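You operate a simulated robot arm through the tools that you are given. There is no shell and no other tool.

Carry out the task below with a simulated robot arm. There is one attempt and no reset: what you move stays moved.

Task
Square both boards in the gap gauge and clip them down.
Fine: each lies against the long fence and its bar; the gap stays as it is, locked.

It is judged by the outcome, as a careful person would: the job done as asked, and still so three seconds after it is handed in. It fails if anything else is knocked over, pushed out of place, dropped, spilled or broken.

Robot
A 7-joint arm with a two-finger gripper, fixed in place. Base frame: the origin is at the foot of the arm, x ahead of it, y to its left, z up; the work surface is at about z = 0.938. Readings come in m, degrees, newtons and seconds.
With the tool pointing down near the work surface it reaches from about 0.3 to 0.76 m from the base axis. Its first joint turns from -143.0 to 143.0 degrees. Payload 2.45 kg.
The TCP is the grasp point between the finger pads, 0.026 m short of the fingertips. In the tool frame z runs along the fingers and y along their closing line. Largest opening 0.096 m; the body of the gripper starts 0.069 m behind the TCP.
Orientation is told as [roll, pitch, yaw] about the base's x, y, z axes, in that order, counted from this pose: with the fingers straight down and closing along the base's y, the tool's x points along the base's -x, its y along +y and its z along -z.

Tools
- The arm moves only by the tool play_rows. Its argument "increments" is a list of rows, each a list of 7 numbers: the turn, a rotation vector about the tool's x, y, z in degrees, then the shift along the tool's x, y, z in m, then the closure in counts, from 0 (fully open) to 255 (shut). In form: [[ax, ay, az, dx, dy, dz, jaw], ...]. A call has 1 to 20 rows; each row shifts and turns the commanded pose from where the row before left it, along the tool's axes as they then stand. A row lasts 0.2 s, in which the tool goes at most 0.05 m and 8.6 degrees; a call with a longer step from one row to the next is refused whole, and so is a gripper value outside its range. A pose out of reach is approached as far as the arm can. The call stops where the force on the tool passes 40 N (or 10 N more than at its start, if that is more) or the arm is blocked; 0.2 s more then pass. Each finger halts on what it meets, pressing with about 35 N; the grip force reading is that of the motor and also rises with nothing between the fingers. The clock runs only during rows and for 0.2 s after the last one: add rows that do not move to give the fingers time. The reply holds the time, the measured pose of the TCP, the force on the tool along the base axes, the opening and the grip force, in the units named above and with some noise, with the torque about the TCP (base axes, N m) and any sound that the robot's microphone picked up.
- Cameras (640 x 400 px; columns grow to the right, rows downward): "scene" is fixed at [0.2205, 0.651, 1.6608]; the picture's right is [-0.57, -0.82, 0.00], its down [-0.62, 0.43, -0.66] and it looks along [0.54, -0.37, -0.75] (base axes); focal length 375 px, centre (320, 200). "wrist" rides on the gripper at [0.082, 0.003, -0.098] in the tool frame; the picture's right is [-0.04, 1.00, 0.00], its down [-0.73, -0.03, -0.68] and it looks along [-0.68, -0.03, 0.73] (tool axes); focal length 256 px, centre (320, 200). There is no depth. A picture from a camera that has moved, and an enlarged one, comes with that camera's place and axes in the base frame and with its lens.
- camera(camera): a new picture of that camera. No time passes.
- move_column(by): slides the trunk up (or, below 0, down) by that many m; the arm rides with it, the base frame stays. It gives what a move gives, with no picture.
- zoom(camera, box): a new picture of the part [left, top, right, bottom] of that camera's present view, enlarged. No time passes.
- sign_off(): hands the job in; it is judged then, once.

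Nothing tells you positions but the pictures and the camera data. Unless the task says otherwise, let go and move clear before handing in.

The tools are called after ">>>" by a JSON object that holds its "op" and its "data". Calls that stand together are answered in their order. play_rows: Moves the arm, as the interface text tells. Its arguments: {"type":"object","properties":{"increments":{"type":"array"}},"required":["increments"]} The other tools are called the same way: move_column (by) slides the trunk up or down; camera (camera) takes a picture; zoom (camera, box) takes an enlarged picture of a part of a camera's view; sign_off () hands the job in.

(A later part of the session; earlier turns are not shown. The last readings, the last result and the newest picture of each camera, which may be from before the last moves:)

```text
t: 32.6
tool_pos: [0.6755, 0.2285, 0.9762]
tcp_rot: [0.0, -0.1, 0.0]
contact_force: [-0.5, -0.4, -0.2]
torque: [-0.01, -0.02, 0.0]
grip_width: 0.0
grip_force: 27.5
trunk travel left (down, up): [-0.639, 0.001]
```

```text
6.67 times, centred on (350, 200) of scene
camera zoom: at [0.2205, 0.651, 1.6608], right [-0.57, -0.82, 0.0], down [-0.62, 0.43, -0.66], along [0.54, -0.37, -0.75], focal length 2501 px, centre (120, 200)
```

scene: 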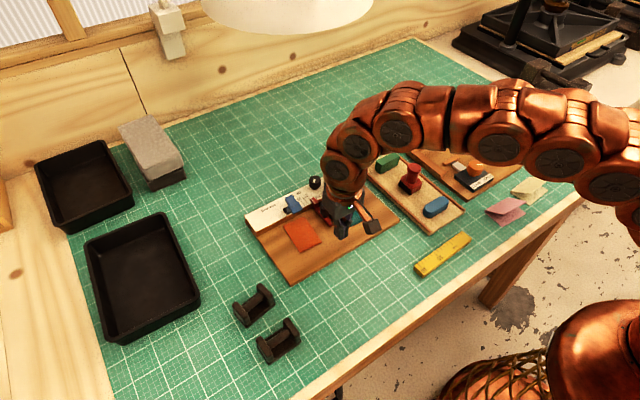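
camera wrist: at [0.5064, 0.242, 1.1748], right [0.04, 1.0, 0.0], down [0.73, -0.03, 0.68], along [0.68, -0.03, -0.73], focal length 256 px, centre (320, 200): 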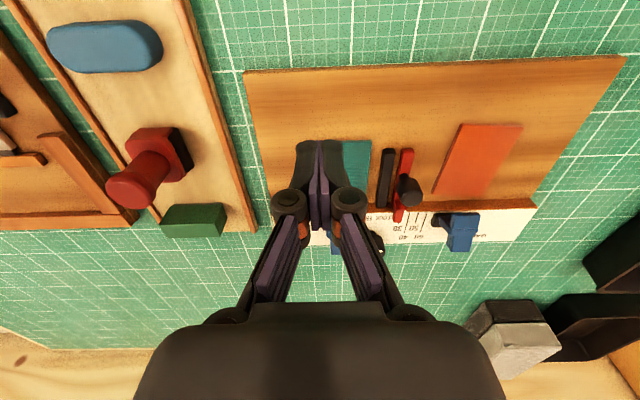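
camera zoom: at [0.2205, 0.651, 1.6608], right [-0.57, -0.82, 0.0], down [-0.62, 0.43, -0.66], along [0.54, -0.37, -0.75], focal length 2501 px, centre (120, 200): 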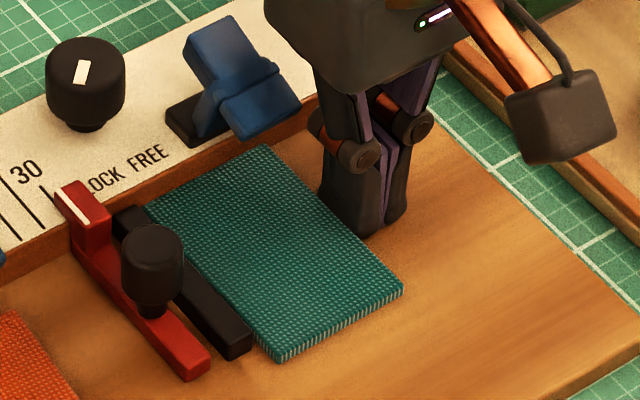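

>>> {"op": "play_rows", "data": {"increments": [[0, 0, 0, 0, 0.001, 0, 255], [0, 0, 0, 0, 0.001, 0, 255], [0, 0, 0, 0, 0, 0, 255]]}}

>>> {"op": "zoom", "data": {"camera": "wrist", "box": [340, 80, 460, 220]}}

```text
t: 33.4
tool_pos: [0.6741, 0.2295, 0.976]
tcp_rot: [0.0, 0.0, 0.1]
contact_force: [0.0, -0.7, 0.3]
torque: [0.02, 0.0, 0.01]
grip_width: 0.0001
grip_force: 28.4
trunk travel left (down, up): [-0.639, 0.001]
```

```text
2.86 times, centred on (400, 150) of wrist
camera zoom: at [0.5934, 0.2331, 1.0752], right [0.04, 1.0, 0.0], down [0.73, -0.03, 0.68], along [0.68, -0.03, -0.73], focal length 731 px, centre (91, 343)
```

zoom: 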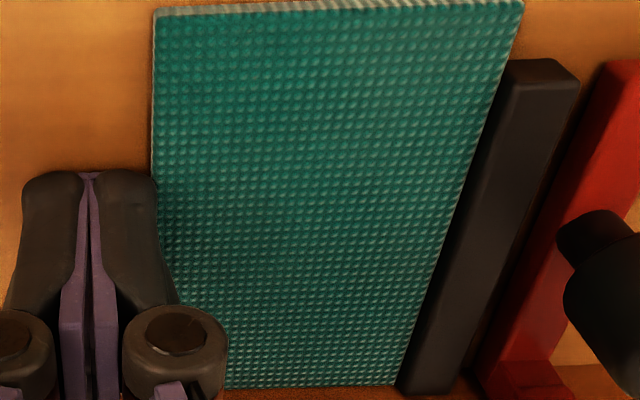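

>>> {"op": "play_rows", "data": {"increments": [[0, 0, 0, 0, 0.001, 0, 255], [0, 0, 0, 0, 0, 0, 255]]}}

```text
t: 34.0
tool_pos: [0.6737, 0.2303, 0.9753]
tcp_rot: [0.0, -0.1, 0.0]
contact_force: [-0.1, -3.2, 0.5]
torque: [-0.05, 0.03, 0.03]
grip_width: 0.0001
grip_force: 28.3
trunk travel left (down, up): [-0.639, 0.001]
```

>>> {"op": "play_rows", "data": {"increments": [[0, 0, 0, 0, 0.0003, 0, 255], [0, 0, 0, 0, 0, 0, 255]]}}

>>> {"op": "zoom", "data": {"camera": "wrist", "box": [360, 80, 460, 220]}}

>>> {"op": "zoom", "data": {"camera": "scene", "box": [325, 175, 375, 225]}}

```text
t: 34.6
tool_pos: [0.6745, 0.2306, 0.9772]
tcp_rot: [0.0, 0.0, -0.1]
contact_force: [-0.7, -5.1, 0.1]
torque: [-0.06, -0.03, -0.01]
grip_width: 0.0
grip_force: 28.3
trunk travel left (down, up): [-0.639, 0.001]
```

```text
2.86 times, centred on (410, 150) of wrist
camera zoom: at [0.5936, 0.2337, 1.0751], right [0.04, 1.0, 0.0], down [0.73, -0.03, 0.68], along [0.68, -0.03, -0.73], focal length 731 px, centre (63, 343)
```

zoom: 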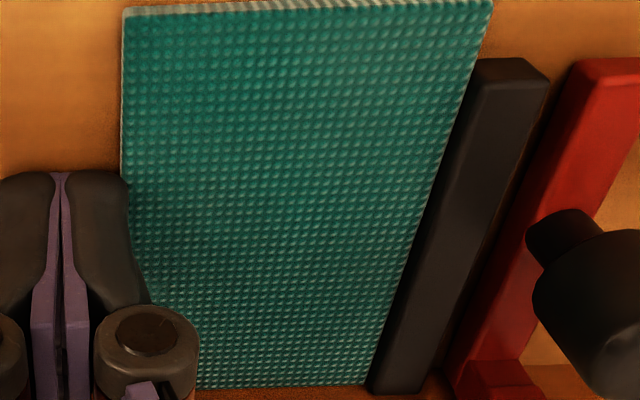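

```text
8.00 times, centred on (350, 200) of scene
camera zoom: at [0.2205, 0.651, 1.6608], right [-0.57, -0.82, 0.0], down [-0.62, 0.43, -0.66], along [0.54, -0.37, -0.75], focal length 3001 px, centre (80, 200)
```

zoom: 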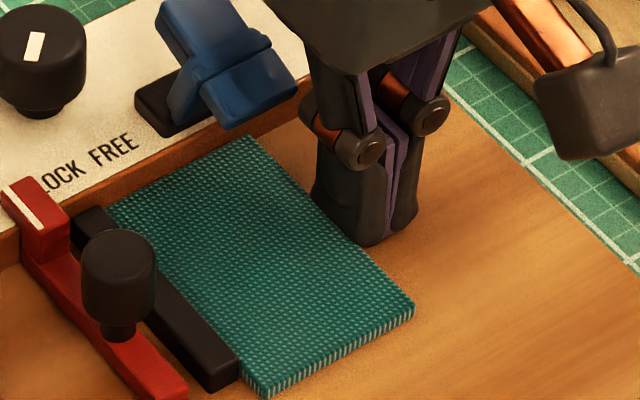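

Teal is against the black bar (≈5 N). I'll back off and give a light confirming +x nudge on its near edge.

>>> {"op": "play_rows", "data": {"increments": [[0, 0, 0, 0, -0.002, 0, 255], [0, 0, 0, 0, -0.01, 0, 255], [0, 0, 0, 0, -0.01, 0, 255], [0, 0, 0, 0, 0, -0.03, 255], [0, 0, 0, 0, 0, -0.03, 255], [0, 0, 0, 0, 0, -0.03, 255], [0, 0, 0, 0.03, 0.02, 0, 255], [0, 0, 0, 0.03, 0.02, 0, 255], [0, 0, 0, 0.0155, 0.02, 0, 255], [0, 0, 0, 0, 0, 0, 255]]}}

>>> {"op": "zoom", "data": {"camera": "wrist", "box": [220, 80, 440, 260]}}

>>> {"op": "zoom", "data": {"camera": "scene", "box": [320, 170, 390, 230]}}

```text
t: 36.8
tool_pos: [0.5975, 0.2705, 1.0677]
tcp_rot: [0.0, -0.1, 0.0]
contact_force: [0.3, 0.6, -0.6]
torque: [-0.02, -0.02, 0.02]
grip_width: 0.0
grip_force: 28.5
trunk travel left (down, up): [-0.639, 0.001]
```

```text
2.22 times, centred on (330, 170) of wrist
camera zoom: at [0.5165, 0.2728, 1.1666], right [0.04, 1.0, 0.0], down [0.73, -0.03, 0.68], along [0.68, -0.03, -0.73], focal length 569 px, centre (298, 267)
```

zoom: 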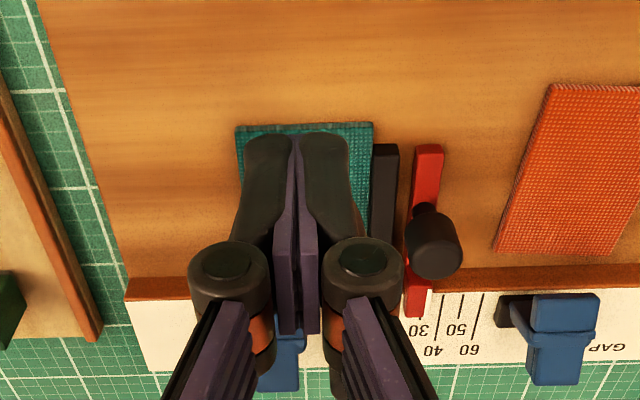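

```text
6.67 times, centred on (355, 200) of scene
camera zoom: at [0.2205, 0.651, 1.6608], right [-0.57, -0.82, 0.0], down [-0.62, 0.43, -0.66], along [0.54, -0.37, -0.75], focal length 2501 px, centre (87, 200)
```

zoom: 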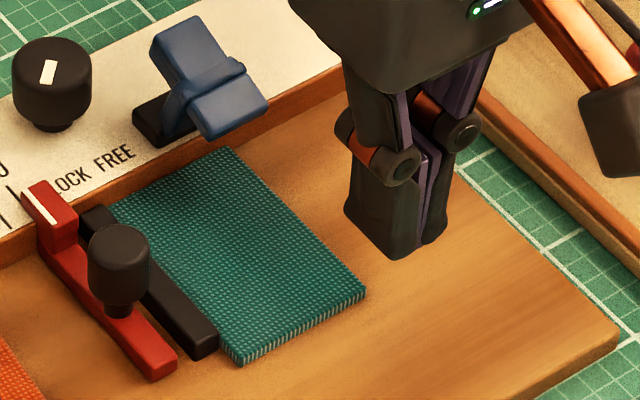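

>>> {"op": "play_rows", "data": {"increments": [[0, 0, 0, 0, 0, 0.035, 255], [0, 0, 0, 0, 0, 0.035, 255], [0, 0, 0, 0, 0, 0.02, 255], [0, 0, 0, -0.008, 0, 0, 255], [0, 0, 0, -0.008, 0, 0, 255], [0, 0, 0, -0.004, 0, 0, 255], [0, 0, 0, -0.002, 0, 0, 255], [0, 0, 0, 0, 0, 0, 255]]}}

```text
t: 38.6
tool_pos: [0.6206, 0.2697, 0.978]
tcp_rot: [0.0, 0.0, 0.0]
contact_force: [0.3, -0.2, 0.4]
torque: [0.01, 0.02, 0.02]
grip_width: 0.0
grip_force: 29.0
trunk travel left (down, up): [-0.639, 0.001]
```

>>> {"op": "play_rows", "data": {"increments": [[0, 0, 0, -0.0006, 0, 0, 255], [0, 0, 0, 0, 0, 0, 255]]}}

```text
t: 39.2
tool_pos: [0.6208, 0.2685, 0.9762]
tcp_rot: [0.0, -0.1, -0.1]
contact_force: [0.0, -0.1, 0.1]
torque: [0.0, 0.02, 0.02]
grip_width: 0.0001
grip_force: 28.5
trunk travel left (down, up): [-0.639, 0.001]
```

>>> {"op": "play_rows", "data": {"increments": [[0, 0, 0, -0.0005, 0, 0, 255], [0, 0, 0, 0, 0, 0, 255]]}}

```text
t: 39.8
tool_pos: [0.6219, 0.2687, 0.9765]
tcp_rot: [0.0, 0.0, 0.0]
contact_force: [-2.5, -1.0, 0.2]
torque: [-0.01, 0.07, -0.01]
grip_width: 0.0059
grip_force: 28.2
trunk travel left (down, up): [-0.639, 0.001]
```

>>> {"op": "play_rows", "data": {"increments": [[0, 0, 0, -0.0004, 0, 0, 255], [0, 0, 0, 0, 0, 0, 255]]}}

>>> {"op": "camera", "data": {"camera": "wrist"}}

```text
t: 40.4
tool_pos: [0.622, 0.2691, 0.9759]
tcp_rot: [0.0, 0.0, 0.0]
contact_force: [-6.7, 0.9, 1.9]
torque: [0.01, 0.13, -0.01]
grip_width: 0.0059
grip_force: 28.9
trunk travel left (down, up): [-0.639, 0.001]
```

```text
taken
camera wrist: at [0.5411, 0.2717, 1.0752], right [0.04, 1.0, 0.0], down [0.73, -0.03, 0.68], along [0.68, -0.03, -0.73], focal length 256 px, centre (320, 200)
```

wrist: 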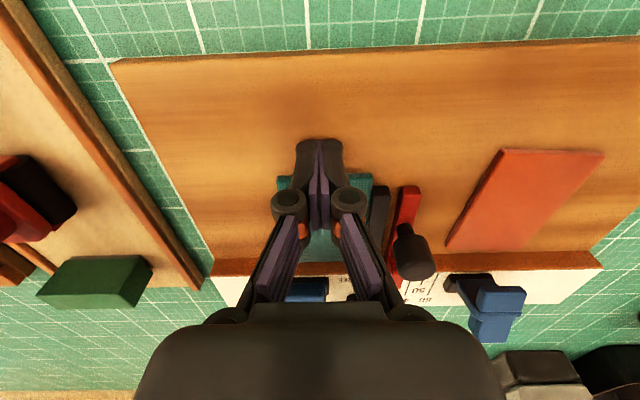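

Teal is confirmed flush. Next is the orange board: back off, lift, move in front of its near edge (y≈0.397) and lower.

>>> {"op": "play_rows", "data": {"increments": [[0, 0, 0, 0.0027, 0, 0, 255], [0, 0, 0, 0.02, 0, 0, 255], [0, 0, 0, 0, 0, -0.03, 255], [0, 0, 0, 0, 0, -0.03, 255], [0, 0, 0, 0, 0.04, 0, 255], [0, 0, 0, 0, 0.04, 0, 255], [0, 0, 0, 0, 0.04, 0, 255], [0, 0, 0, 0, 0.008, 0, 255], [0, 0, 0, 0, 0, 0, 255]]}}

>>> {"op": "camera", "data": {"camera": "wrist"}}

>>> {"op": "zoom", "data": {"camera": "scene", "box": [260, 160, 400, 260]}}

```text
t: 42.4
tool_pos: [0.6008, 0.3967, 1.0389]
tcp_rot: [-0.1, 0.0, 0.0]
contact_force: [1.2, 0.6, 0.0]
torque: [0.03, 0.0, 0.0]
grip_width: 0.0
grip_force: 28.3
trunk travel left (down, up): [-0.639, 0.001]
```

```text
taken
camera wrist: at [0.519, 0.3995, 1.1369], right [0.04, 1.0, 0.0], down [0.73, -0.03, 0.68], along [0.68, -0.03, -0.73], focal length 256 px, centre (320, 200)
```

wrist: 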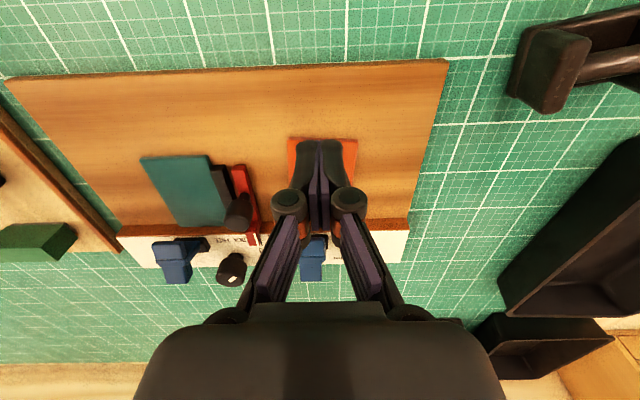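

```text
4.00 times, centred on (330, 210) of scene
camera zoom: at [0.2205, 0.651, 1.6608], right [-0.57, -0.82, 0.0], down [-0.62, 0.43, -0.66], along [0.54, -0.37, -0.75], focal length 1500 px, centre (280, 160)
```

zoom: 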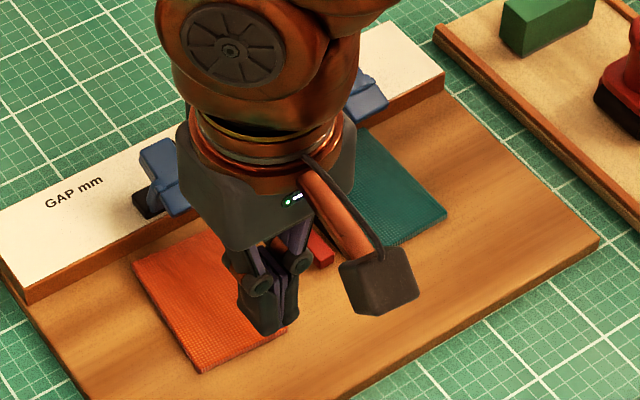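

>>> {"op": "play_rows", "data": {"increments": [[0, 0, 0, 0, 0, 0.03, 255], [0, 0, 0, 0, 0, 0.03, 255], [0, 0, 0, 0, 0, 0, 255], [0, 0, 0, -0.005, 0, 0, 255], [0, 0, 0, -0.003, 0, 0, 255], [0, 0, 0, -0.002, 0, 0, 255], [0, 0, 0, -0.002, 0, 0, 255], [0, 0, 0, -0.002, 0, 0, 255], [0, 0, 0, -0.002, 0, 0, 255], [0, 0, 0, -0.002, 0, 0, 255], [0, 0, 0, -0.001, 0, 0, 255], [0, 0, 0, 0, 0, 0, 255]]}}

>>> {"op": "camera", "data": {"camera": "wrist"}}

>>> {"op": "zoom", "data": {"camera": "scene", "box": [260, 180, 360, 260]}}

```text
t: 45.0
tool_pos: [0.6203, 0.3973, 0.9766]
tcp_rot: [0.0, 0.0, 0.0]
contact_force: [0.9, -0.2, 0.0]
torque: [-0.03, 0.02, 0.05]
grip_width: 0.0
grip_force: 28.1
trunk travel left (down, up): [-0.639, 0.001]
```

```text
taken
camera wrist: at [0.5387, 0.4001, 1.0749], right [0.04, 1.0, 0.0], down [0.73, -0.03, 0.68], along [0.68, -0.03, -0.73], focal length 256 px, centre (320, 200)
```

wrist: 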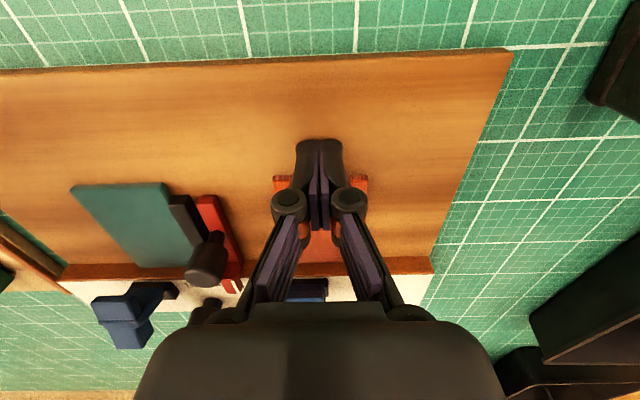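

```text
5.00 times, centred on (310, 220) of scene
camera zoom: at [0.2205, 0.651, 1.6608], right [-0.57, -0.82, 0.0], down [-0.62, 0.43, -0.66], along [0.54, -0.37, -0.75], focal length 1876 px, centre (370, 100)
```

zoom: 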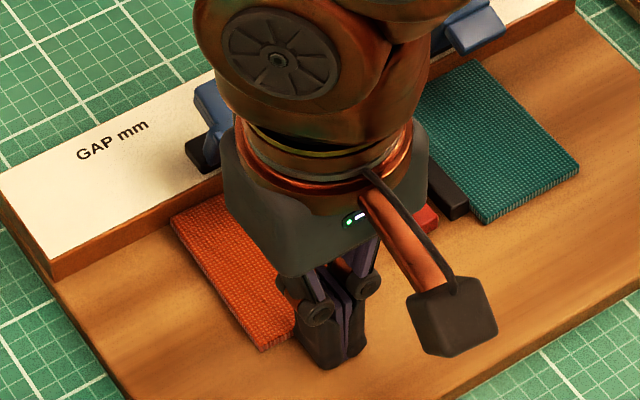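

>>> {"op": "play_rows", "data": {"increments": [[0, 0, 0, -0.001, 0, 0, 255], [0, 0, 0, -0.001, 0, 0, 255], [0, 0, 0, 0, 0, 0, 255]]}}

```text
t: 45.8
tool_pos: [0.6218, 0.3981, 0.9769]
tcp_rot: [0.0, 0.0, 0.0]
contact_force: [-3.2, 0.1, 0.0]
torque: [-0.01, 0.05, -0.03]
grip_width: 0.0
grip_force: 28.8
trunk travel left (down, up): [-0.639, 0.001]
```

>>> {"op": "play_rows", "data": {"increments": [[0, 0, 0, -0.0005, 0, 0, 255], [0, 0, 0, 0, 0, 0, 255]]}}

>>> {"op": "zoom", "data": {"camera": "wrist", "box": [240, 120, 400, 220]}}

```text
t: 46.4
tool_pos: [0.6215, 0.3962, 0.9774]
tcp_rot: [-0.1, -0.1, -0.1]
contact_force: [-6.3, -2.6, 0.6]
torque: [-0.05, 0.15, -0.04]
grip_width: 0.006
grip_force: 28.5
trunk travel left (down, up): [-0.639, 0.001]
```

```text
4.00 times, centred on (320, 170) of wrist
camera zoom: at [0.5403, 0.4, 1.0756], right [0.04, 1.0, 0.0], down [0.73, -0.03, 0.68], along [0.68, -0.03, -0.73], focal length 1024 px, centre (320, 320)
```

zoom: 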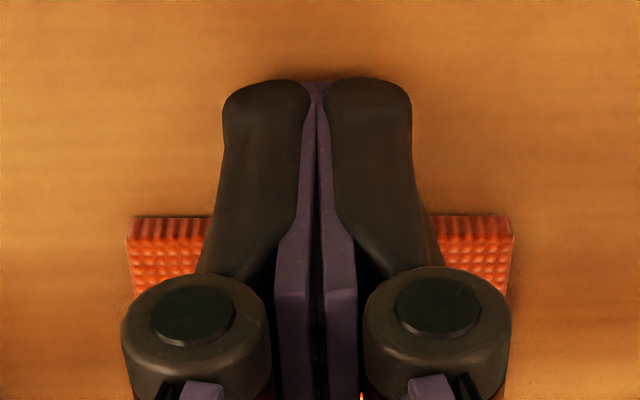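

>>> {"op": "zoom", "data": {"camera": "wrist", "box": [265, 165, 375, 225]}}

>>> {"op": "zoom", "data": {"camera": "scene", "box": [280, 195, 340, 255]}}

```text
5.82 times, centred on (320, 195) of wrist
camera zoom: at [0.5403, 0.4, 1.0756], right [0.04, 1.0, 0.0], down [0.73, -0.03, 0.68], along [0.68, -0.03, -0.73], focal length 1489 px, centre (320, 229)
```

zoom: 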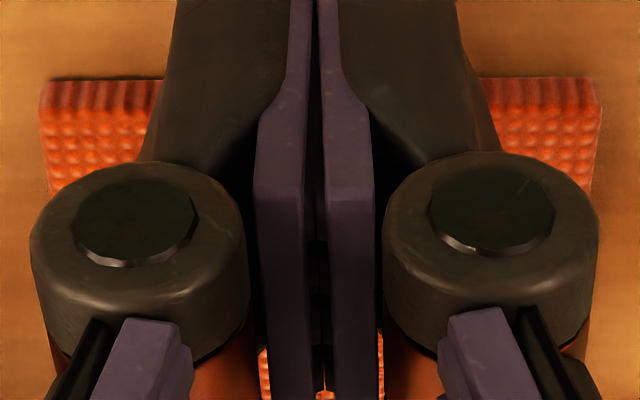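

```text
6.67 times, centred on (310, 225) of scene
camera zoom: at [0.2205, 0.651, 1.6608], right [-0.57, -0.82, 0.0], down [-0.62, 0.43, -0.66], along [0.54, -0.37, -0.75], focal length 2501 px, centre (387, 33)
```

zoom: 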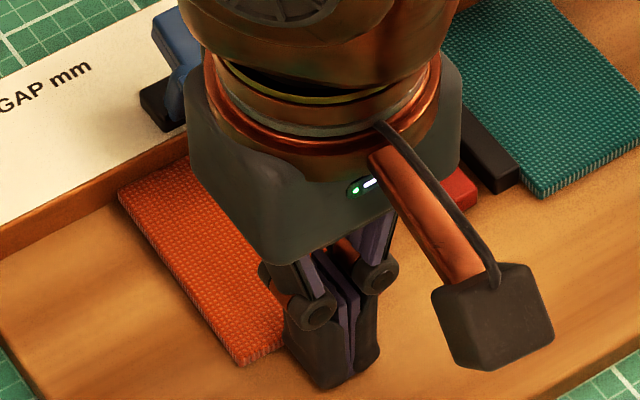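

Orange is at the fence but friction has left it about 1.5° off square. The sideways push will straighten it. I'll back off and carefully test reach on its +y side.

>>> {"op": "play_rows", "data": {"increments": [[0, 0, 0, 0.002, 0, 0, 255], [0, 0, 0, 0.018, 0, 0, 255], [0, 0, 0, 0, 0, -0.015, 255], [0, 0, 0, 0, 0, -0.015, 255], [0, 0, 0, 0, 0.027, 0, 255], [0, 0, 0, 0, 0.026, 0, 255], [0, 0, 0, -0.02, 0, 0, 255], [0, 0, 0, -0.02, 0, 0, 255], [0, 0, 0, 0, 0, 0, 255]]}}

>>> {"op": "camera", "data": {"camera": "wrist"}}

```text
t: 48.4
tool_pos: [0.6248, 0.4462, 1.0051]
tcp_rot: [-0.1, 0.0, 0.0]
contact_force: [0.2, 0.4, -0.1]
torque: [0.0, 0.0, -0.03]
grip_width: 0.0
grip_force: 28.3
out of reach, approached as far as the arm can: row 8
trunk travel left (down, up): [-0.639, 0.001]
```

```text
taken
camera wrist: at [0.5432, 0.4487, 1.1032], right [0.04, 1.0, 0.0], down [0.73, -0.03, 0.68], along [0.68, -0.03, -0.73], focal length 256 px, centre (320, 200)
```

wrist: 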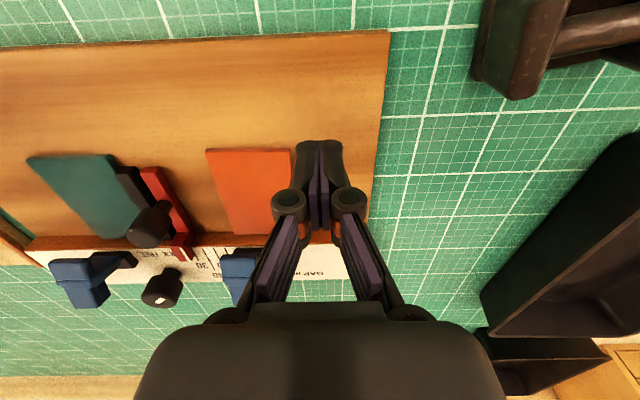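

Vertical reach ends here, so I'll tilt the tool outward (pitch) by about 18° to reach further. I pull back slightly, tilt and then re-approach at a safe height.

>>> {"op": "play_rows", "data": {"increments": [[0, 0, 0, 0.02, 0, -0.01, 255], [0, -6, 0, 0, 0, 0, 255], [0, -6, 0, 0, 0, 0, 255], [0, -6, 0, 0, 0, 0, 255], [0, 0, 0, 0, 0, 0, 255]]}}

```text
t: 49.6
tool_pos: [0.6045, 0.4469, 1.0162]
tcp_rot: [0.0, -18.0, 0.0]
contact_force: [0.2, 0.1, 0.0]
torque: [0.0, -0.03, 0.03]
grip_width: 0.0004
grip_force: 29.1
trunk travel left (down, up): [-0.639, 0.001]
```

>>> {"op": "play_rows", "data": {"increments": [[0, 0, 0, -0.0208, 0, 0.00675, 255], [0, 0, 0, -0.0208, 0, 0.00675, 255], [0, 0, 0, -0.0207, 0, 0.0067, 255], [0, 0, 0, 0, 0, 0, 255]]}}

>>> {"op": "camera", "data": {"camera": "wrist"}}

>>> {"op": "zoom", "data": {"camera": "scene", "box": [240, 160, 380, 260]}}

```text
t: 50.6
tool_pos: [0.6686, 0.4482, 1.014]
tcp_rot: [-0.2, -17.9, 0.0]
contact_force: [-0.4, -0.1, 0.2]
torque: [-0.01, -0.02, -0.02]
grip_width: 0.0
grip_force: 29.2
trunk travel left (down, up): [-0.639, 0.001]
```

```text
taken
camera wrist: at [0.5618, 0.4508, 1.0829], right [0.04, 1.0, 0.01], down [0.49, -0.03, 0.87], along [0.87, -0.03, -0.49], focal length 256 px, centre (320, 200)
```

wrist: 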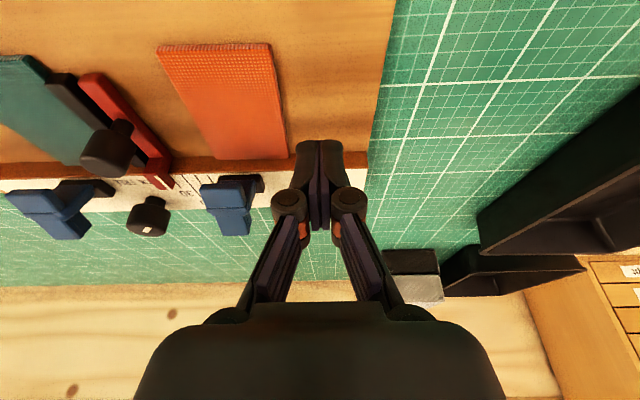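

```text
4.00 times, centred on (310, 210) of scene
camera zoom: at [0.2205, 0.651, 1.6608], right [-0.57, -0.82, 0.0], down [-0.62, 0.43, -0.66], along [0.54, -0.37, -0.75], focal length 1500 px, centre (360, 160)
```

zoom: 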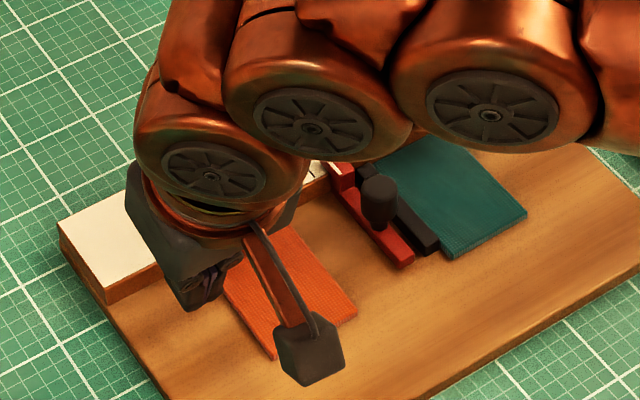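

Reached with tilt, and orange's edges are visible. Now I'll lower straight down beside orange's +y edge.

>>> {"op": "play_rows", "data": {"increments": [[0, 0, 0, 0.0036, 0, 0.0111, 255], [0, 0, 0, 0.0036, 0, 0.0111, 255], [0, 0, 0, 0.0031, 0, 0.0095, 255], [0, 0, 0, 0, 0, 0, 255]]}}

>>> {"op": "zoom", "data": {"camera": "wrist", "box": [140, 20, 380, 190]}}

```text
t: 51.6
tool_pos: [0.6686, 0.4463, 0.9811]
tcp_rot: [0.0, -18.1, -0.1]
contact_force: [0.0, -0.3, -0.2]
torque: [0.05, -0.01, 0.04]
grip_width: 0.0
grip_force: 28.5
trunk travel left (down, up): [-0.639, 0.001]
```

```text
2.35 times, centred on (260, 105) of wrist
camera zoom: at [0.5618, 0.4498, 1.0497], right [0.04, 1.0, 0.01], down [0.49, -0.03, 0.87], along [0.87, -0.03, -0.49], focal length 602 px, centre (461, 424)
```

zoom: 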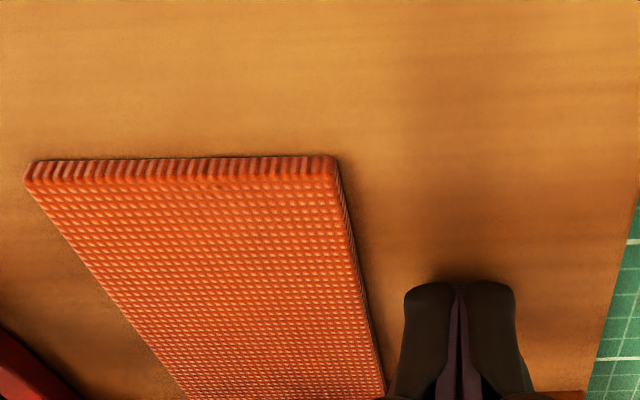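

>>> {"op": "play_rows", "data": {"increments": [[0, 0, 0, 0.0006, 0, 0.0018, 255], [0, 0, 0, 0, 0, 0, 255]]}}

```text
t: 52.2
tool_pos: [0.669, 0.4471, 0.9804]
tcp_rot: [0.0, -18.1, -0.1]
contact_force: [-0.2, 0.4, -0.3]
torque: [0.01, 0.01, 0.02]
grip_width: 0.0001
grip_force: 28.1
trunk travel left (down, up): [-0.639, 0.001]
```

>>> {"op": "play_rows", "data": {"increments": [[0, 0, 0, 0.0003, 0, 0.001, 255], [0, 0, 0, 0, -0.005, 0, 255], [0, 0, 0, 0, -0.003, 0, 255], [0, 0, 0, 0, -0.002, 0, 255], [0, 0, 0, 0, -0.002, 0, 255], [0, 0, 0, 0, -0.002, 0, 255], [0, 0, 0, 0, -0.002, 0, 255], [0, 0, 0, 0, -0.002, 0, 255], [0, 0, 0, 0, 0, 0, 255]]}}

>>> {"op": "zoom", "data": {"camera": "wrist", "box": [140, 20, 380, 190]}}

```text
t: 54.2
tool_pos: [0.6686, 0.4298, 0.9791]
tcp_rot: [0.1, -17.9, 0.0]
contact_force: [0.1, 1.2, 0.2]
torque: [0.02, 0.0, -0.01]
grip_width: 0.0
grip_force: 28.3
trunk travel left (down, up): [-0.639, 0.001]
```

```text
2.35 times, centred on (260, 105) of wrist
camera zoom: at [0.5622, 0.4323, 1.0471], right [0.04, 1.0, 0.01], down [0.49, -0.03, 0.87], along [0.87, -0.03, -0.49], focal length 602 px, centre (461, 424)
```

zoom: 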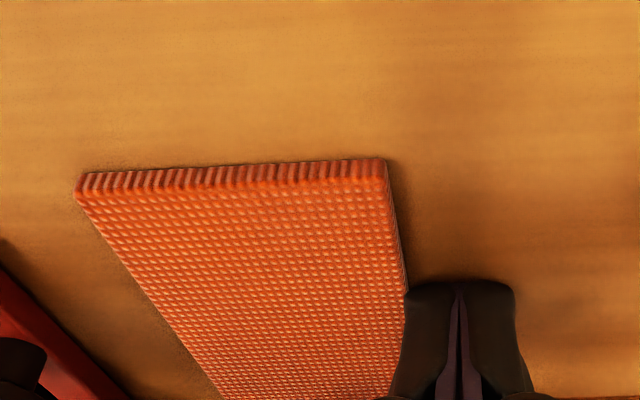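

Contact is made, but pushing at this x rotates orange slightly counter-clockwise. I'll shift the push point about 13 mm toward the fence, closer to the board's centre.

>>> {"op": "play_rows", "data": {"increments": [[0, 0, 0, 0, 0.003, 0, 255], [0, 0, 0, -0.0119, 0, 0.0039, 255], [0, 0, 0, 0, 0, 0, 255], [0, 0, 0, 0, -0.002, 0, 255], [0, 0, 0, 0, -0.002, 0, 255], [0, 0, 0, 0, -0.002, 0, 255], [0, 0, 0, 0, -0.002, 0, 255], [0, 0, 0, 0, -0.002, 0, 255], [0, 0, 0, 0, 0, 0, 255]]}}

>>> {"op": "zoom", "data": {"camera": "wrist", "box": [140, 20, 380, 190]}}

>>> {"op": "camera", "data": {"camera": "wrist"}}

```text
t: 56.2
tool_pos: [0.6816, 0.4224, 0.9789]
tcp_rot: [0.1, -18.0, 0.1]
contact_force: [0.2, -0.7, -0.5]
torque: [0.02, 0.02, 0.0]
grip_width: 0.0002
grip_force: 28.4
trunk travel left (down, up): [-0.639, 0.001]
```

```text
2.35 times, centred on (260, 105) of wrist
camera zoom: at [0.5742, 0.4251, 1.0473], right [0.04, 1.0, 0.01], down [0.49, -0.03, 0.87], along [0.87, -0.03, -0.49], focal length 602 px, centre (461, 424)
```

zoom: 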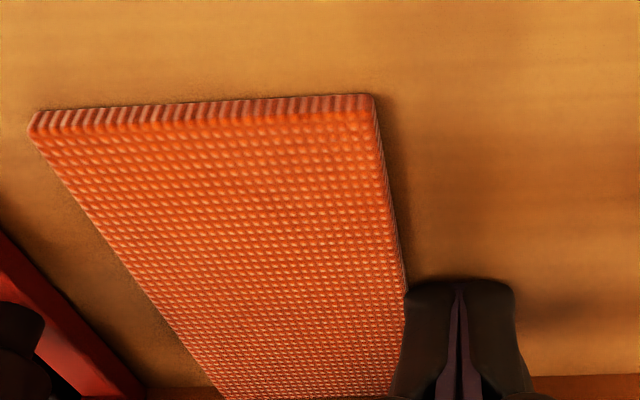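

```text
taken
camera wrist: at [0.5742, 0.4251, 1.0473], right [0.04, 1.0, 0.01], down [0.49, -0.03, 0.87], along [0.87, -0.03, -0.49], focal length 256 px, centre (320, 200)
```

wrist: 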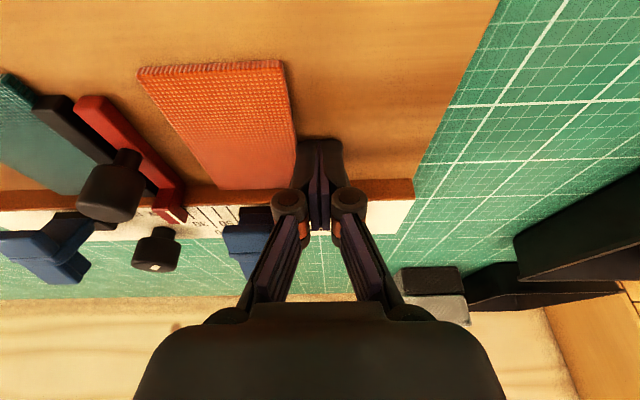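

Orange is nearly square now (~0.5°). Continue pushing −y.

>>> {"op": "play_rows", "data": {"increments": [[0, 0, 0, 0, -0.002, 0, 255], [0, 0, 0, 0, -0.002, 0, 255], [0, 0, 0, 0, -0.002, 0, 255], [0, 0, 0, 0, -0.002, 0, 255], [0, 0, 0, 0, -0.002, 0, 255], [0, 0, 0, 0, 0, 0, 255]]}}

>>> {"op": "zoom", "data": {"camera": "wrist", "box": [140, 20, 380, 190]}}

>>> {"op": "zoom", "data": {"camera": "wrist", "box": [200, 130, 440, 290]}}

```text
t: 57.6
tool_pos: [0.6822, 0.4122, 0.9806]
tcp_rot: [0.0, -18.0, 0.0]
contact_force: [0.9, 0.9, 0.8]
torque: [0.03, -0.04, 0.02]
grip_width: 0.0001
grip_force: 28.2
trunk travel left (down, up): [-0.639, 0.001]
```

```text
2.35 times, centred on (260, 105) of wrist
camera zoom: at [0.5746, 0.4152, 1.0475], right [0.04, 1.0, 0.01], down [0.49, -0.03, 0.87], along [0.87, -0.03, -0.49], focal length 602 px, centre (461, 424)
```

zoom: 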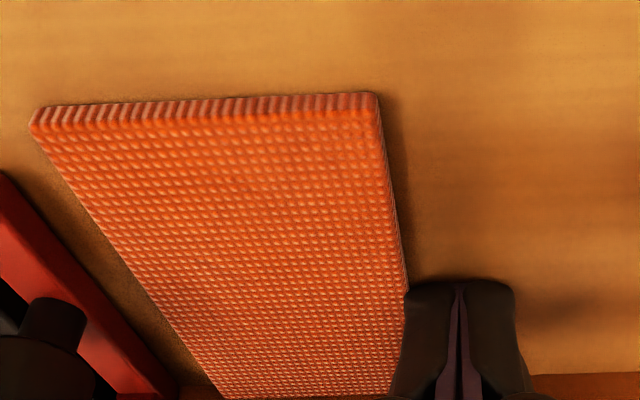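

```text
2.50 times, centred on (320, 210) of wrist
camera zoom: at [0.5746, 0.4152, 1.0475], right [0.04, 1.0, 0.01], down [0.49, -0.03, 0.87], along [0.87, -0.03, -0.49], focal length 640 px, centre (320, 175)
```

zoom: 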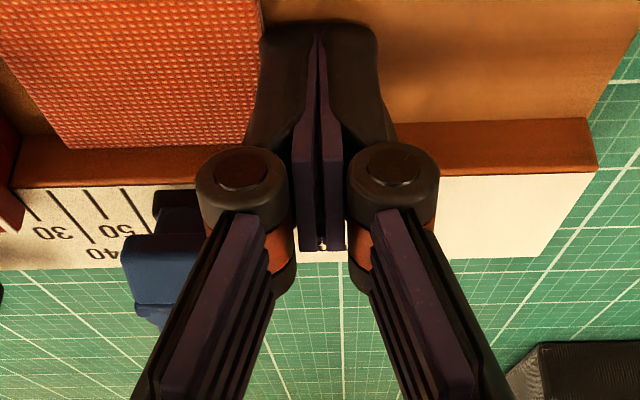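

>>> {"op": "play_rows", "data": {"increments": [[0, 0, 0, 0, -0.002, 0, 255], [0, 0, 0, 0, -0.002, 0, 255], [0, 0, 0, 0, -0.002, 0, 255], [0, 0, 0, 0, -0.002, 0, 255], [0, 0, 0, 0, 0, 0, 255]]}}

>>> {"op": "zoom", "data": {"camera": "wrist", "box": [140, 20, 380, 190]}}

>>> {"op": "zoom", "data": {"camera": "wrist", "box": [200, 130, 440, 290]}}

```text
t: 58.8
tool_pos: [0.6815, 0.4059, 0.9781]
tcp_rot: [0.0, -18.0, 0.0]
contact_force: [0.2, 0.5, -0.1]
torque: [-0.02, 0.01, 0.03]
grip_width: 0.0003
grip_force: 28.6
trunk travel left (down, up): [-0.639, 0.001]
```

```text
2.35 times, centred on (260, 105) of wrist
camera zoom: at [0.5742, 0.4076, 1.0467], right [0.04, 1.0, 0.01], down [0.49, -0.03, 0.87], along [0.87, -0.03, -0.49], focal length 602 px, centre (461, 424)
```

zoom: 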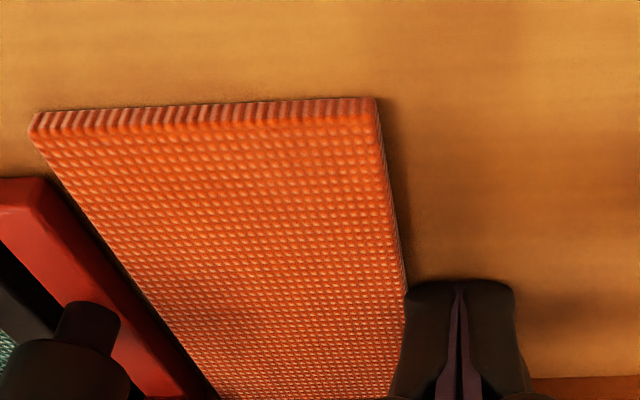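

```text
2.50 times, centred on (320, 210) of wrist
camera zoom: at [0.5742, 0.4076, 1.0467], right [0.04, 1.0, 0.01], down [0.49, -0.03, 0.87], along [0.87, -0.03, -0.49], focal length 640 px, centre (320, 175)
```

zoom: 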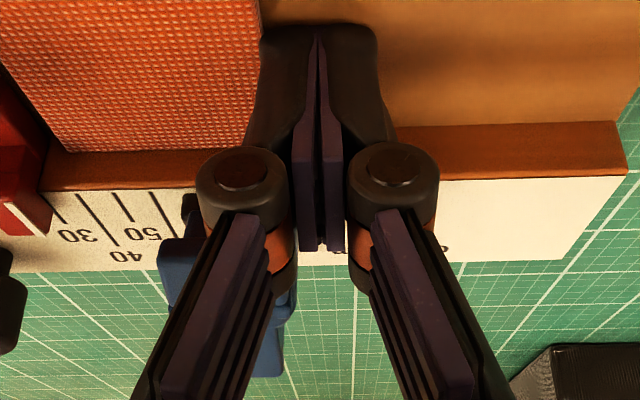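

>>> {"op": "play_rows", "data": {"increments": [[0, 0, 0, 0, -0.001, 0, 255], [0, 0, 0, 0, -0.001, 0, 255], [0, 0, 0, 0, 0, 0, 255]]}}

>>> {"op": "zoom", "data": {"camera": "wrist", "box": [140, 40, 300, 200]}}

```text
t: 59.6
tool_pos: [0.6821, 0.4031, 0.9788]
tcp_rot: [-0.1, -17.9, 0.0]
contact_force: [0.6, 0.6, 0.3]
torque: [0.0, -0.03, 0.01]
grip_width: 0.0004
grip_force: 28.0
trunk travel left (down, up): [-0.639, 0.001]
```

```text
2.50 times, centred on (220, 120) of wrist
camera zoom: at [0.5747, 0.4052, 1.0468], right [0.04, 1.0, 0.01], down [0.49, -0.03, 0.87], along [0.87, -0.03, -0.49], focal length 640 px, centre (570, 400)
```

zoom: 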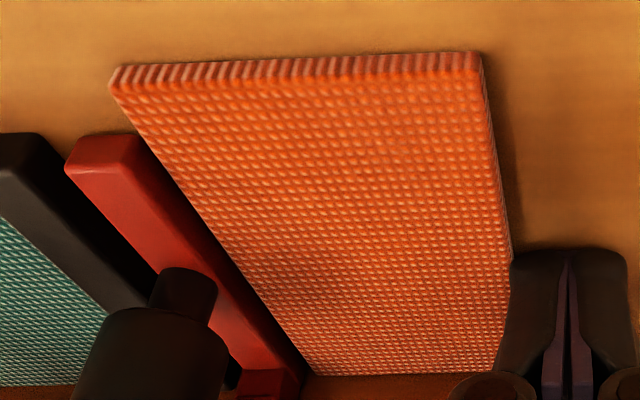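

>>> {"op": "play_rows", "data": {"increments": [[0, 0, 0, 0, -0.001, 0, 255], [0, 0, 0, 0, -0.001, 0, 255], [0, 0, 0, 0, 0, 0, 255]]}}

```text
t: 60.4
tool_pos: [0.6816, 0.401, 0.9784]
tcp_rot: [0.0, -18.0, 0.0]
contact_force: [-0.5, 0.2, -1.2]
torque: [0.0, -0.01, 0.0]
grip_width: 0.0002
grip_force: 28.3
trunk travel left (down, up): [-0.639, 0.001]
```

>>> {"op": "play_rows", "data": {"increments": [[0, 0, 0, 0, -0.001, 0, 255], [0, 0, 0, 0, 0, 0, 255]]}}

>>> {"op": "zoom", "data": {"camera": "wrist", "box": [140, 40, 300, 200]}}

```text
t: 61.0
tool_pos: [0.6815, 0.4009, 0.9779]
tcp_rot: [0.0, -18.0, -0.1]
contact_force: [1.0, -0.1, -0.1]
torque: [0.01, 0.01, -0.01]
grip_width: 0.0001
grip_force: 28.5
trunk travel left (down, up): [-0.639, 0.001]
```

```text
2.50 times, centred on (220, 120) of wrist
camera zoom: at [0.5741, 0.4027, 1.0471], right [0.04, 1.0, 0.01], down [0.49, -0.03, 0.87], along [0.87, -0.03, -0.49], focal length 640 px, centre (570, 400)
```

zoom: 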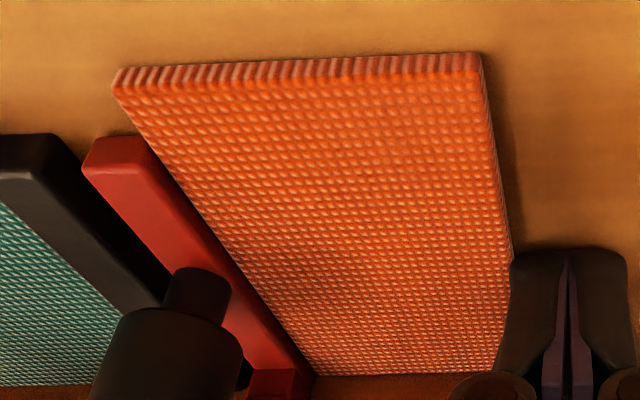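

>>> {"op": "play_rows", "data": {"increments": [[0, 0, 0, 0, -0.0007, 0, 255], [0, 0, 0, 0, 0, 0, 255]]}}

```text
t: 61.6
tool_pos: [0.6823, 0.4004, 0.9795]
tcp_rot: [0.0, -18.0, 0.0]
contact_force: [-0.8, 0.8, -0.7]
torque: [0.05, 0.01, -0.04]
grip_width: 0.0
grip_force: 28.5
trunk travel left (down, up): [-0.639, 0.001]
```

>>> {"op": "play_rows", "data": {"increments": [[0, 0, 0, 0, -0.0007, 0, 255], [0, 0, 0, 0, 0, 0, 255]]}}

```text
t: 62.2
tool_pos: [0.6821, 0.3984, 0.9798]
tcp_rot: [0.0, -18.0, 0.0]
contact_force: [-0.6, 1.2, -0.1]
torque: [0.0, 0.04, -0.03]
grip_width: 0.0001
grip_force: 28.1
trunk travel left (down, up): [-0.639, 0.001]
```

>>> {"op": "play_rows", "data": {"increments": [[0, 0, 0, 0, -0.0006, 0, 255], [0, 0, 0, 0, 0, 0, 255]]}}

>>> {"op": "zoom", "data": {"camera": "wrist", "box": [140, 40, 300, 200]}}

```text
t: 62.8
tool_pos: [0.6822, 0.3979, 0.9792]
tcp_rot: [0.1, -18.0, 0.0]
contact_force: [-0.2, 1.0, -0.3]
torque: [0.02, 0.02, 0.01]
grip_width: 0.0002
grip_force: 28.6
trunk travel left (down, up): [-0.639, 0.001]
```

```text
2.50 times, centred on (220, 120) of wrist
camera zoom: at [0.5747, 0.4004, 1.0476], right [0.04, 1.0, 0.01], down [0.49, -0.03, 0.87], along [0.87, -0.03, -0.49], focal length 640 px, centre (570, 400)
```

zoom: 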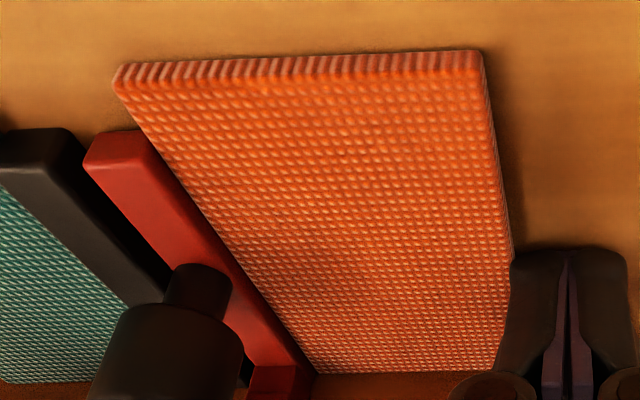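

The red bar may be moving with the board, so I'm stopping to check its pointer against the scale and the black bar.

>>> {"op": "zoom", "data": {"camera": "wrist", "box": [130, 60, 250, 240]}}

>>> {"op": "zoom", "data": {"camera": "scene", "box": [270, 165, 380, 235]}}

>>> {"op": "camera", "data": {"camera": "wrist"}}

```text
2.22 times, centred on (190, 150) of wrist
camera zoom: at [0.5747, 0.4004, 1.0476], right [0.04, 1.0, 0.01], down [0.49, -0.03, 0.87], along [0.87, -0.03, -0.49], focal length 569 px, centre (609, 311)
```

zoom: 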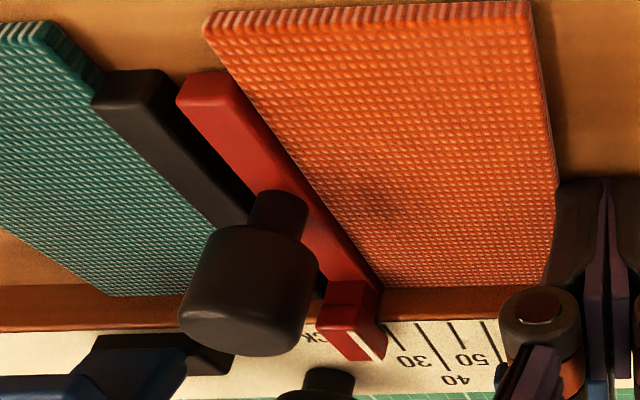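

```text
5.71 times, centred on (325, 200) of scene
camera zoom: at [0.2205, 0.651, 1.6608], right [-0.57, -0.82, 0.0], down [-0.62, 0.43, -0.66], along [0.54, -0.37, -0.75], focal length 2144 px, centre (291, 200)
```

zoom: 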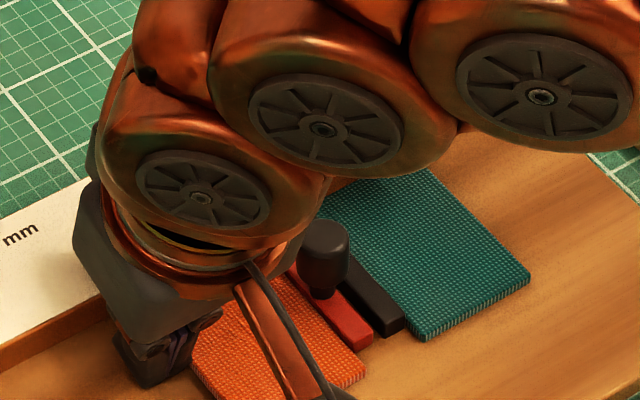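

```text
taken
camera wrist: at [0.5747, 0.4004, 1.0476], right [0.04, 1.0, 0.01], down [0.49, -0.03, 0.87], along [0.87, -0.03, -0.49], focal length 256 px, centre (320, 200)
```

wrist: 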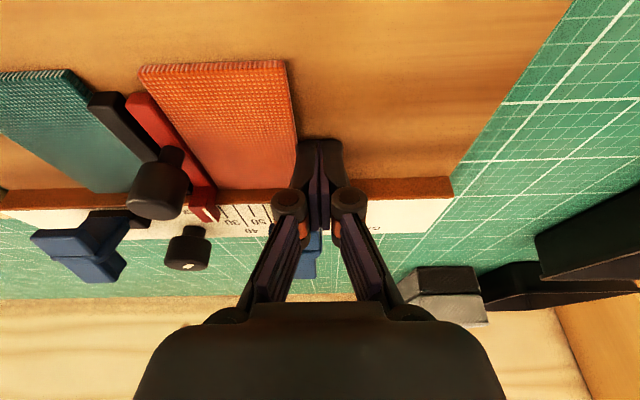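

The red bar appears to have shifted slightly, so I'll back off gently and take a clear top view of the bars, scale and knob.

>>> {"op": "play_rows", "data": {"increments": [[0, 0, 0, 0, 0.003, 0, 255], [0, 0, 0, 0, 0.01, 0, 255], [0, 0, 0, -0.0075, 0, -0.0231, 255], [0, 0, 0, -0.0075, 0, -0.0231, 255], [0, 0, 0, -0.0075, 0, -0.0231, 255], [0, 0, 0, 0.04, -0.02, -0.012, 255], [0, 0, 0, 0.04, -0.02, -0.012, 255], [0, 0, 0, 0.02, -0.01, -0.006, 255], [0, 0, 0, 0, 0, 0, 255]]}}

>>> {"op": "camera", "data": {"camera": "wrist"}}

>>> {"op": "camera", "data": {"camera": "scene"}}

```text
t: 64.8
tool_pos: [0.5776, 0.3614, 1.0503]
tcp_rot: [0.1, -18.0, 0.0]
contact_force: [-0.4, 0.2, 0.1]
torque: [-0.02, -0.02, 0.0]
grip_width: 0.0
grip_force: 28.7
trunk travel left (down, up): [-0.639, 0.001]
```

```text
taken
camera wrist: at [0.4711, 0.3633, 1.1178], right [0.04, 1.0, 0.01], down [0.49, -0.03, 0.87], along [0.87, -0.03, -0.49], focal length 256 px, centre (320, 200)
```

wrist: 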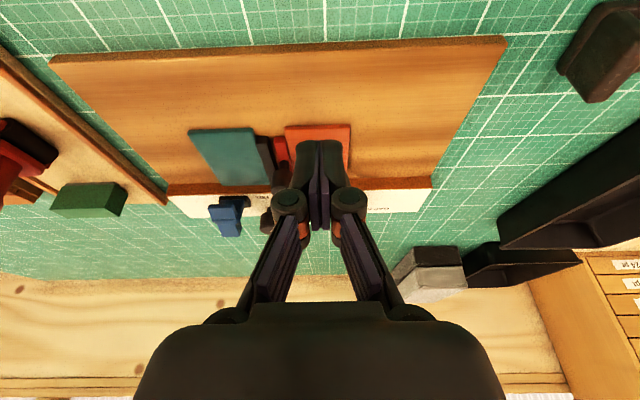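

```text
taken
```

scene: 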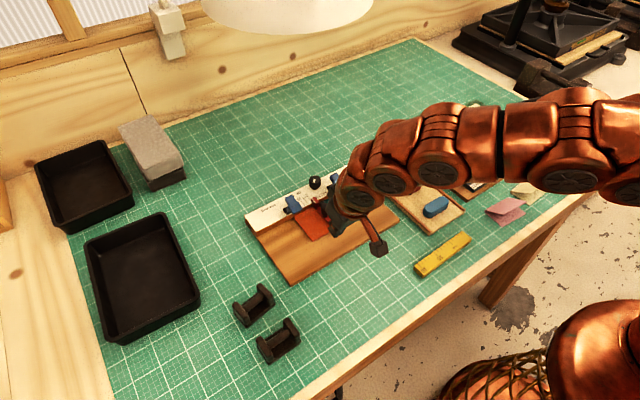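

>>> {"op": "play_rows", "data": {"increments": [[0, 6, 0, 0, 0, 0, 255], [0, 6, 0, 0, 0, 0, 255], [0, 6, 0, 0, 0, 0, 255], [0, 0, 0, -0.01, -0.035, -0.0114, 150], [0, 0, 0, -0.0107, -0.0318, -0.0114, 0], [0, 0, 0, 0, 0, 0, 0], [0, 0, 0, 0, 0, 0, 0], [0, 0, 0, 0, 0, 0, 0], [0, 0, 0, 0, 0, 0, 0]]}}

>>> {"op": "zoom", "data": {"camera": "wrist", "box": [240, 180, 440, 305]}}

>>> {"op": "zoom", "data": {"camera": "wrist", "box": [230, 100, 358, 210]}}

>>> {"op": "zoom", "data": {"camera": "scene", "box": [270, 165, 380, 235]}}

```text
t: 66.8
tool_pos: [0.5991, 0.2936, 1.0757]
tcp_rot: [0.0, 0.0, 0.0]
contact_force: [0.0, -0.2, -0.1]
torque: [-0.02, -0.04, 0.01]
grip_width: 0.0959
grip_force: 0.1
trunk travel left (down, up): [-0.639, 0.001]
```

```text
3.20 times, centred on (340, 242) of wrist
camera zoom: at [0.517, 0.2965, 1.1735], right [0.04, 1.0, 0.0], down [0.73, -0.03, 0.68], along [0.68, -0.03, -0.73], focal length 819 px, centre (256, 64)
```

zoom: 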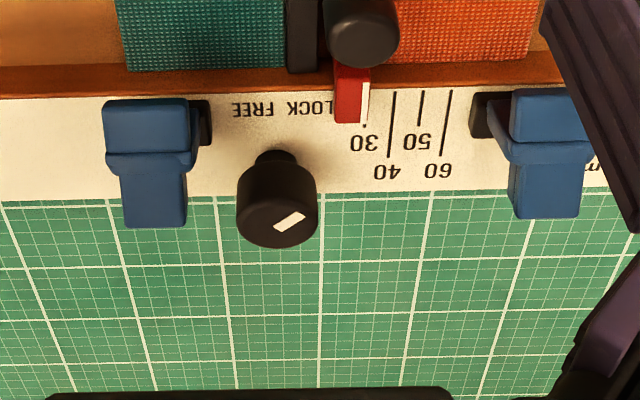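

```text
3.64 times, centred on (294, 155) of wrist
camera zoom: at [0.517, 0.2965, 1.1735], right [0.04, 1.0, 0.0], down [0.73, -0.03, 0.68], along [0.68, -0.03, -0.73], focal length 931 px, centre (414, 364)
```

zoom: 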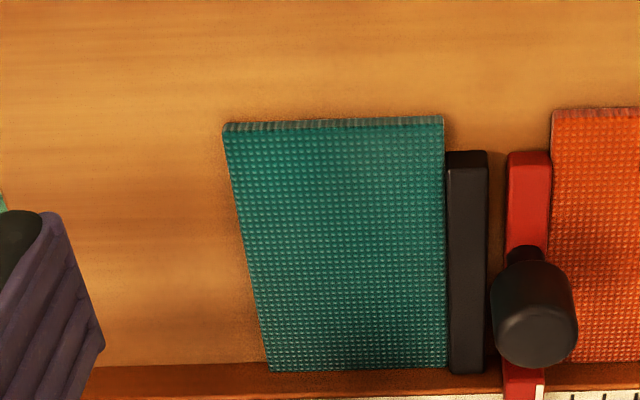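

```text
5.71 times, centred on (325, 200) of scene
camera zoom: at [0.2205, 0.651, 1.6608], right [-0.57, -0.82, 0.0], down [-0.62, 0.43, -0.66], along [0.54, -0.37, -0.75], focal length 2144 px, centre (291, 200)
```

zoom: 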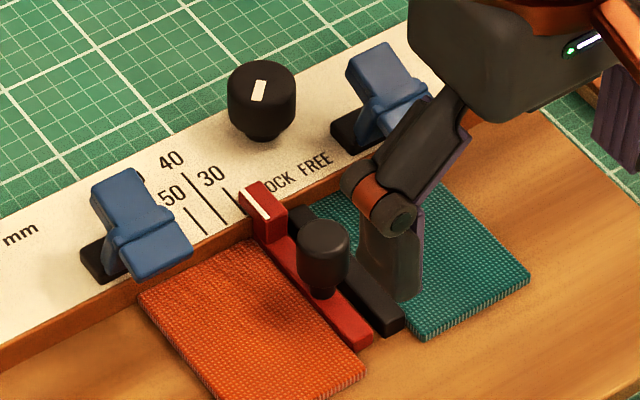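

The gap pointer has moved about 2 mm (32→30), so the bar was not actually held. I'll examine the knob's mark closely before doing anything else.

>>> {"op": "zoom", "data": {"camera": "wrist", "box": [300, 200, 370, 260]}}

>>> {"op": "zoom", "data": {"camera": "scene", "box": [295, 168, 345, 208]}}

>>> {"op": "camera", "data": {"camera": "wrist"}}

```text
6.67 times, centred on (335, 230) of wrist
camera zoom: at [0.517, 0.2965, 1.1735], right [0.04, 1.0, 0.0], down [0.73, -0.03, 0.68], along [0.68, -0.03, -0.73], focal length 1707 px, centre (220, 0)
```

zoom: 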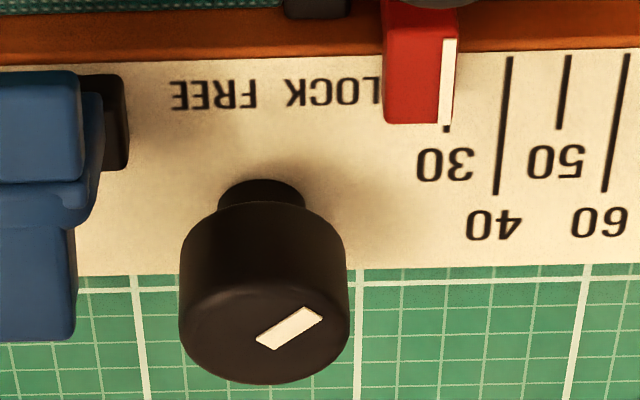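

```text
10.00 times, centred on (320, 188) of scene
camera zoom: at [0.2205, 0.651, 1.6608], right [-0.57, -0.82, 0.0], down [-0.62, 0.43, -0.66], along [0.54, -0.37, -0.75], focal length 3751 px, centre (320, 320)
```

zoom: 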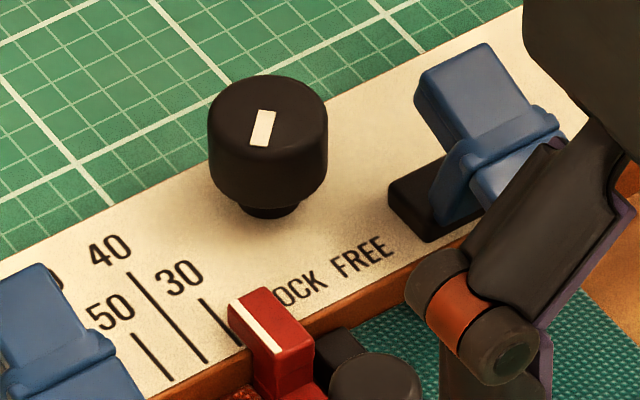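

```text
taken
camera wrist: at [0.517, 0.2965, 1.1735], right [0.04, 1.0, 0.0], down [0.73, -0.03, 0.68], along [0.68, -0.03, -0.73], focal length 256 px, centre (320, 200)
```

wrist: 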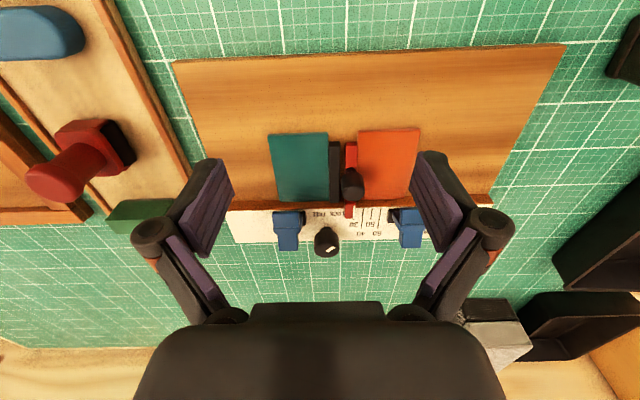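

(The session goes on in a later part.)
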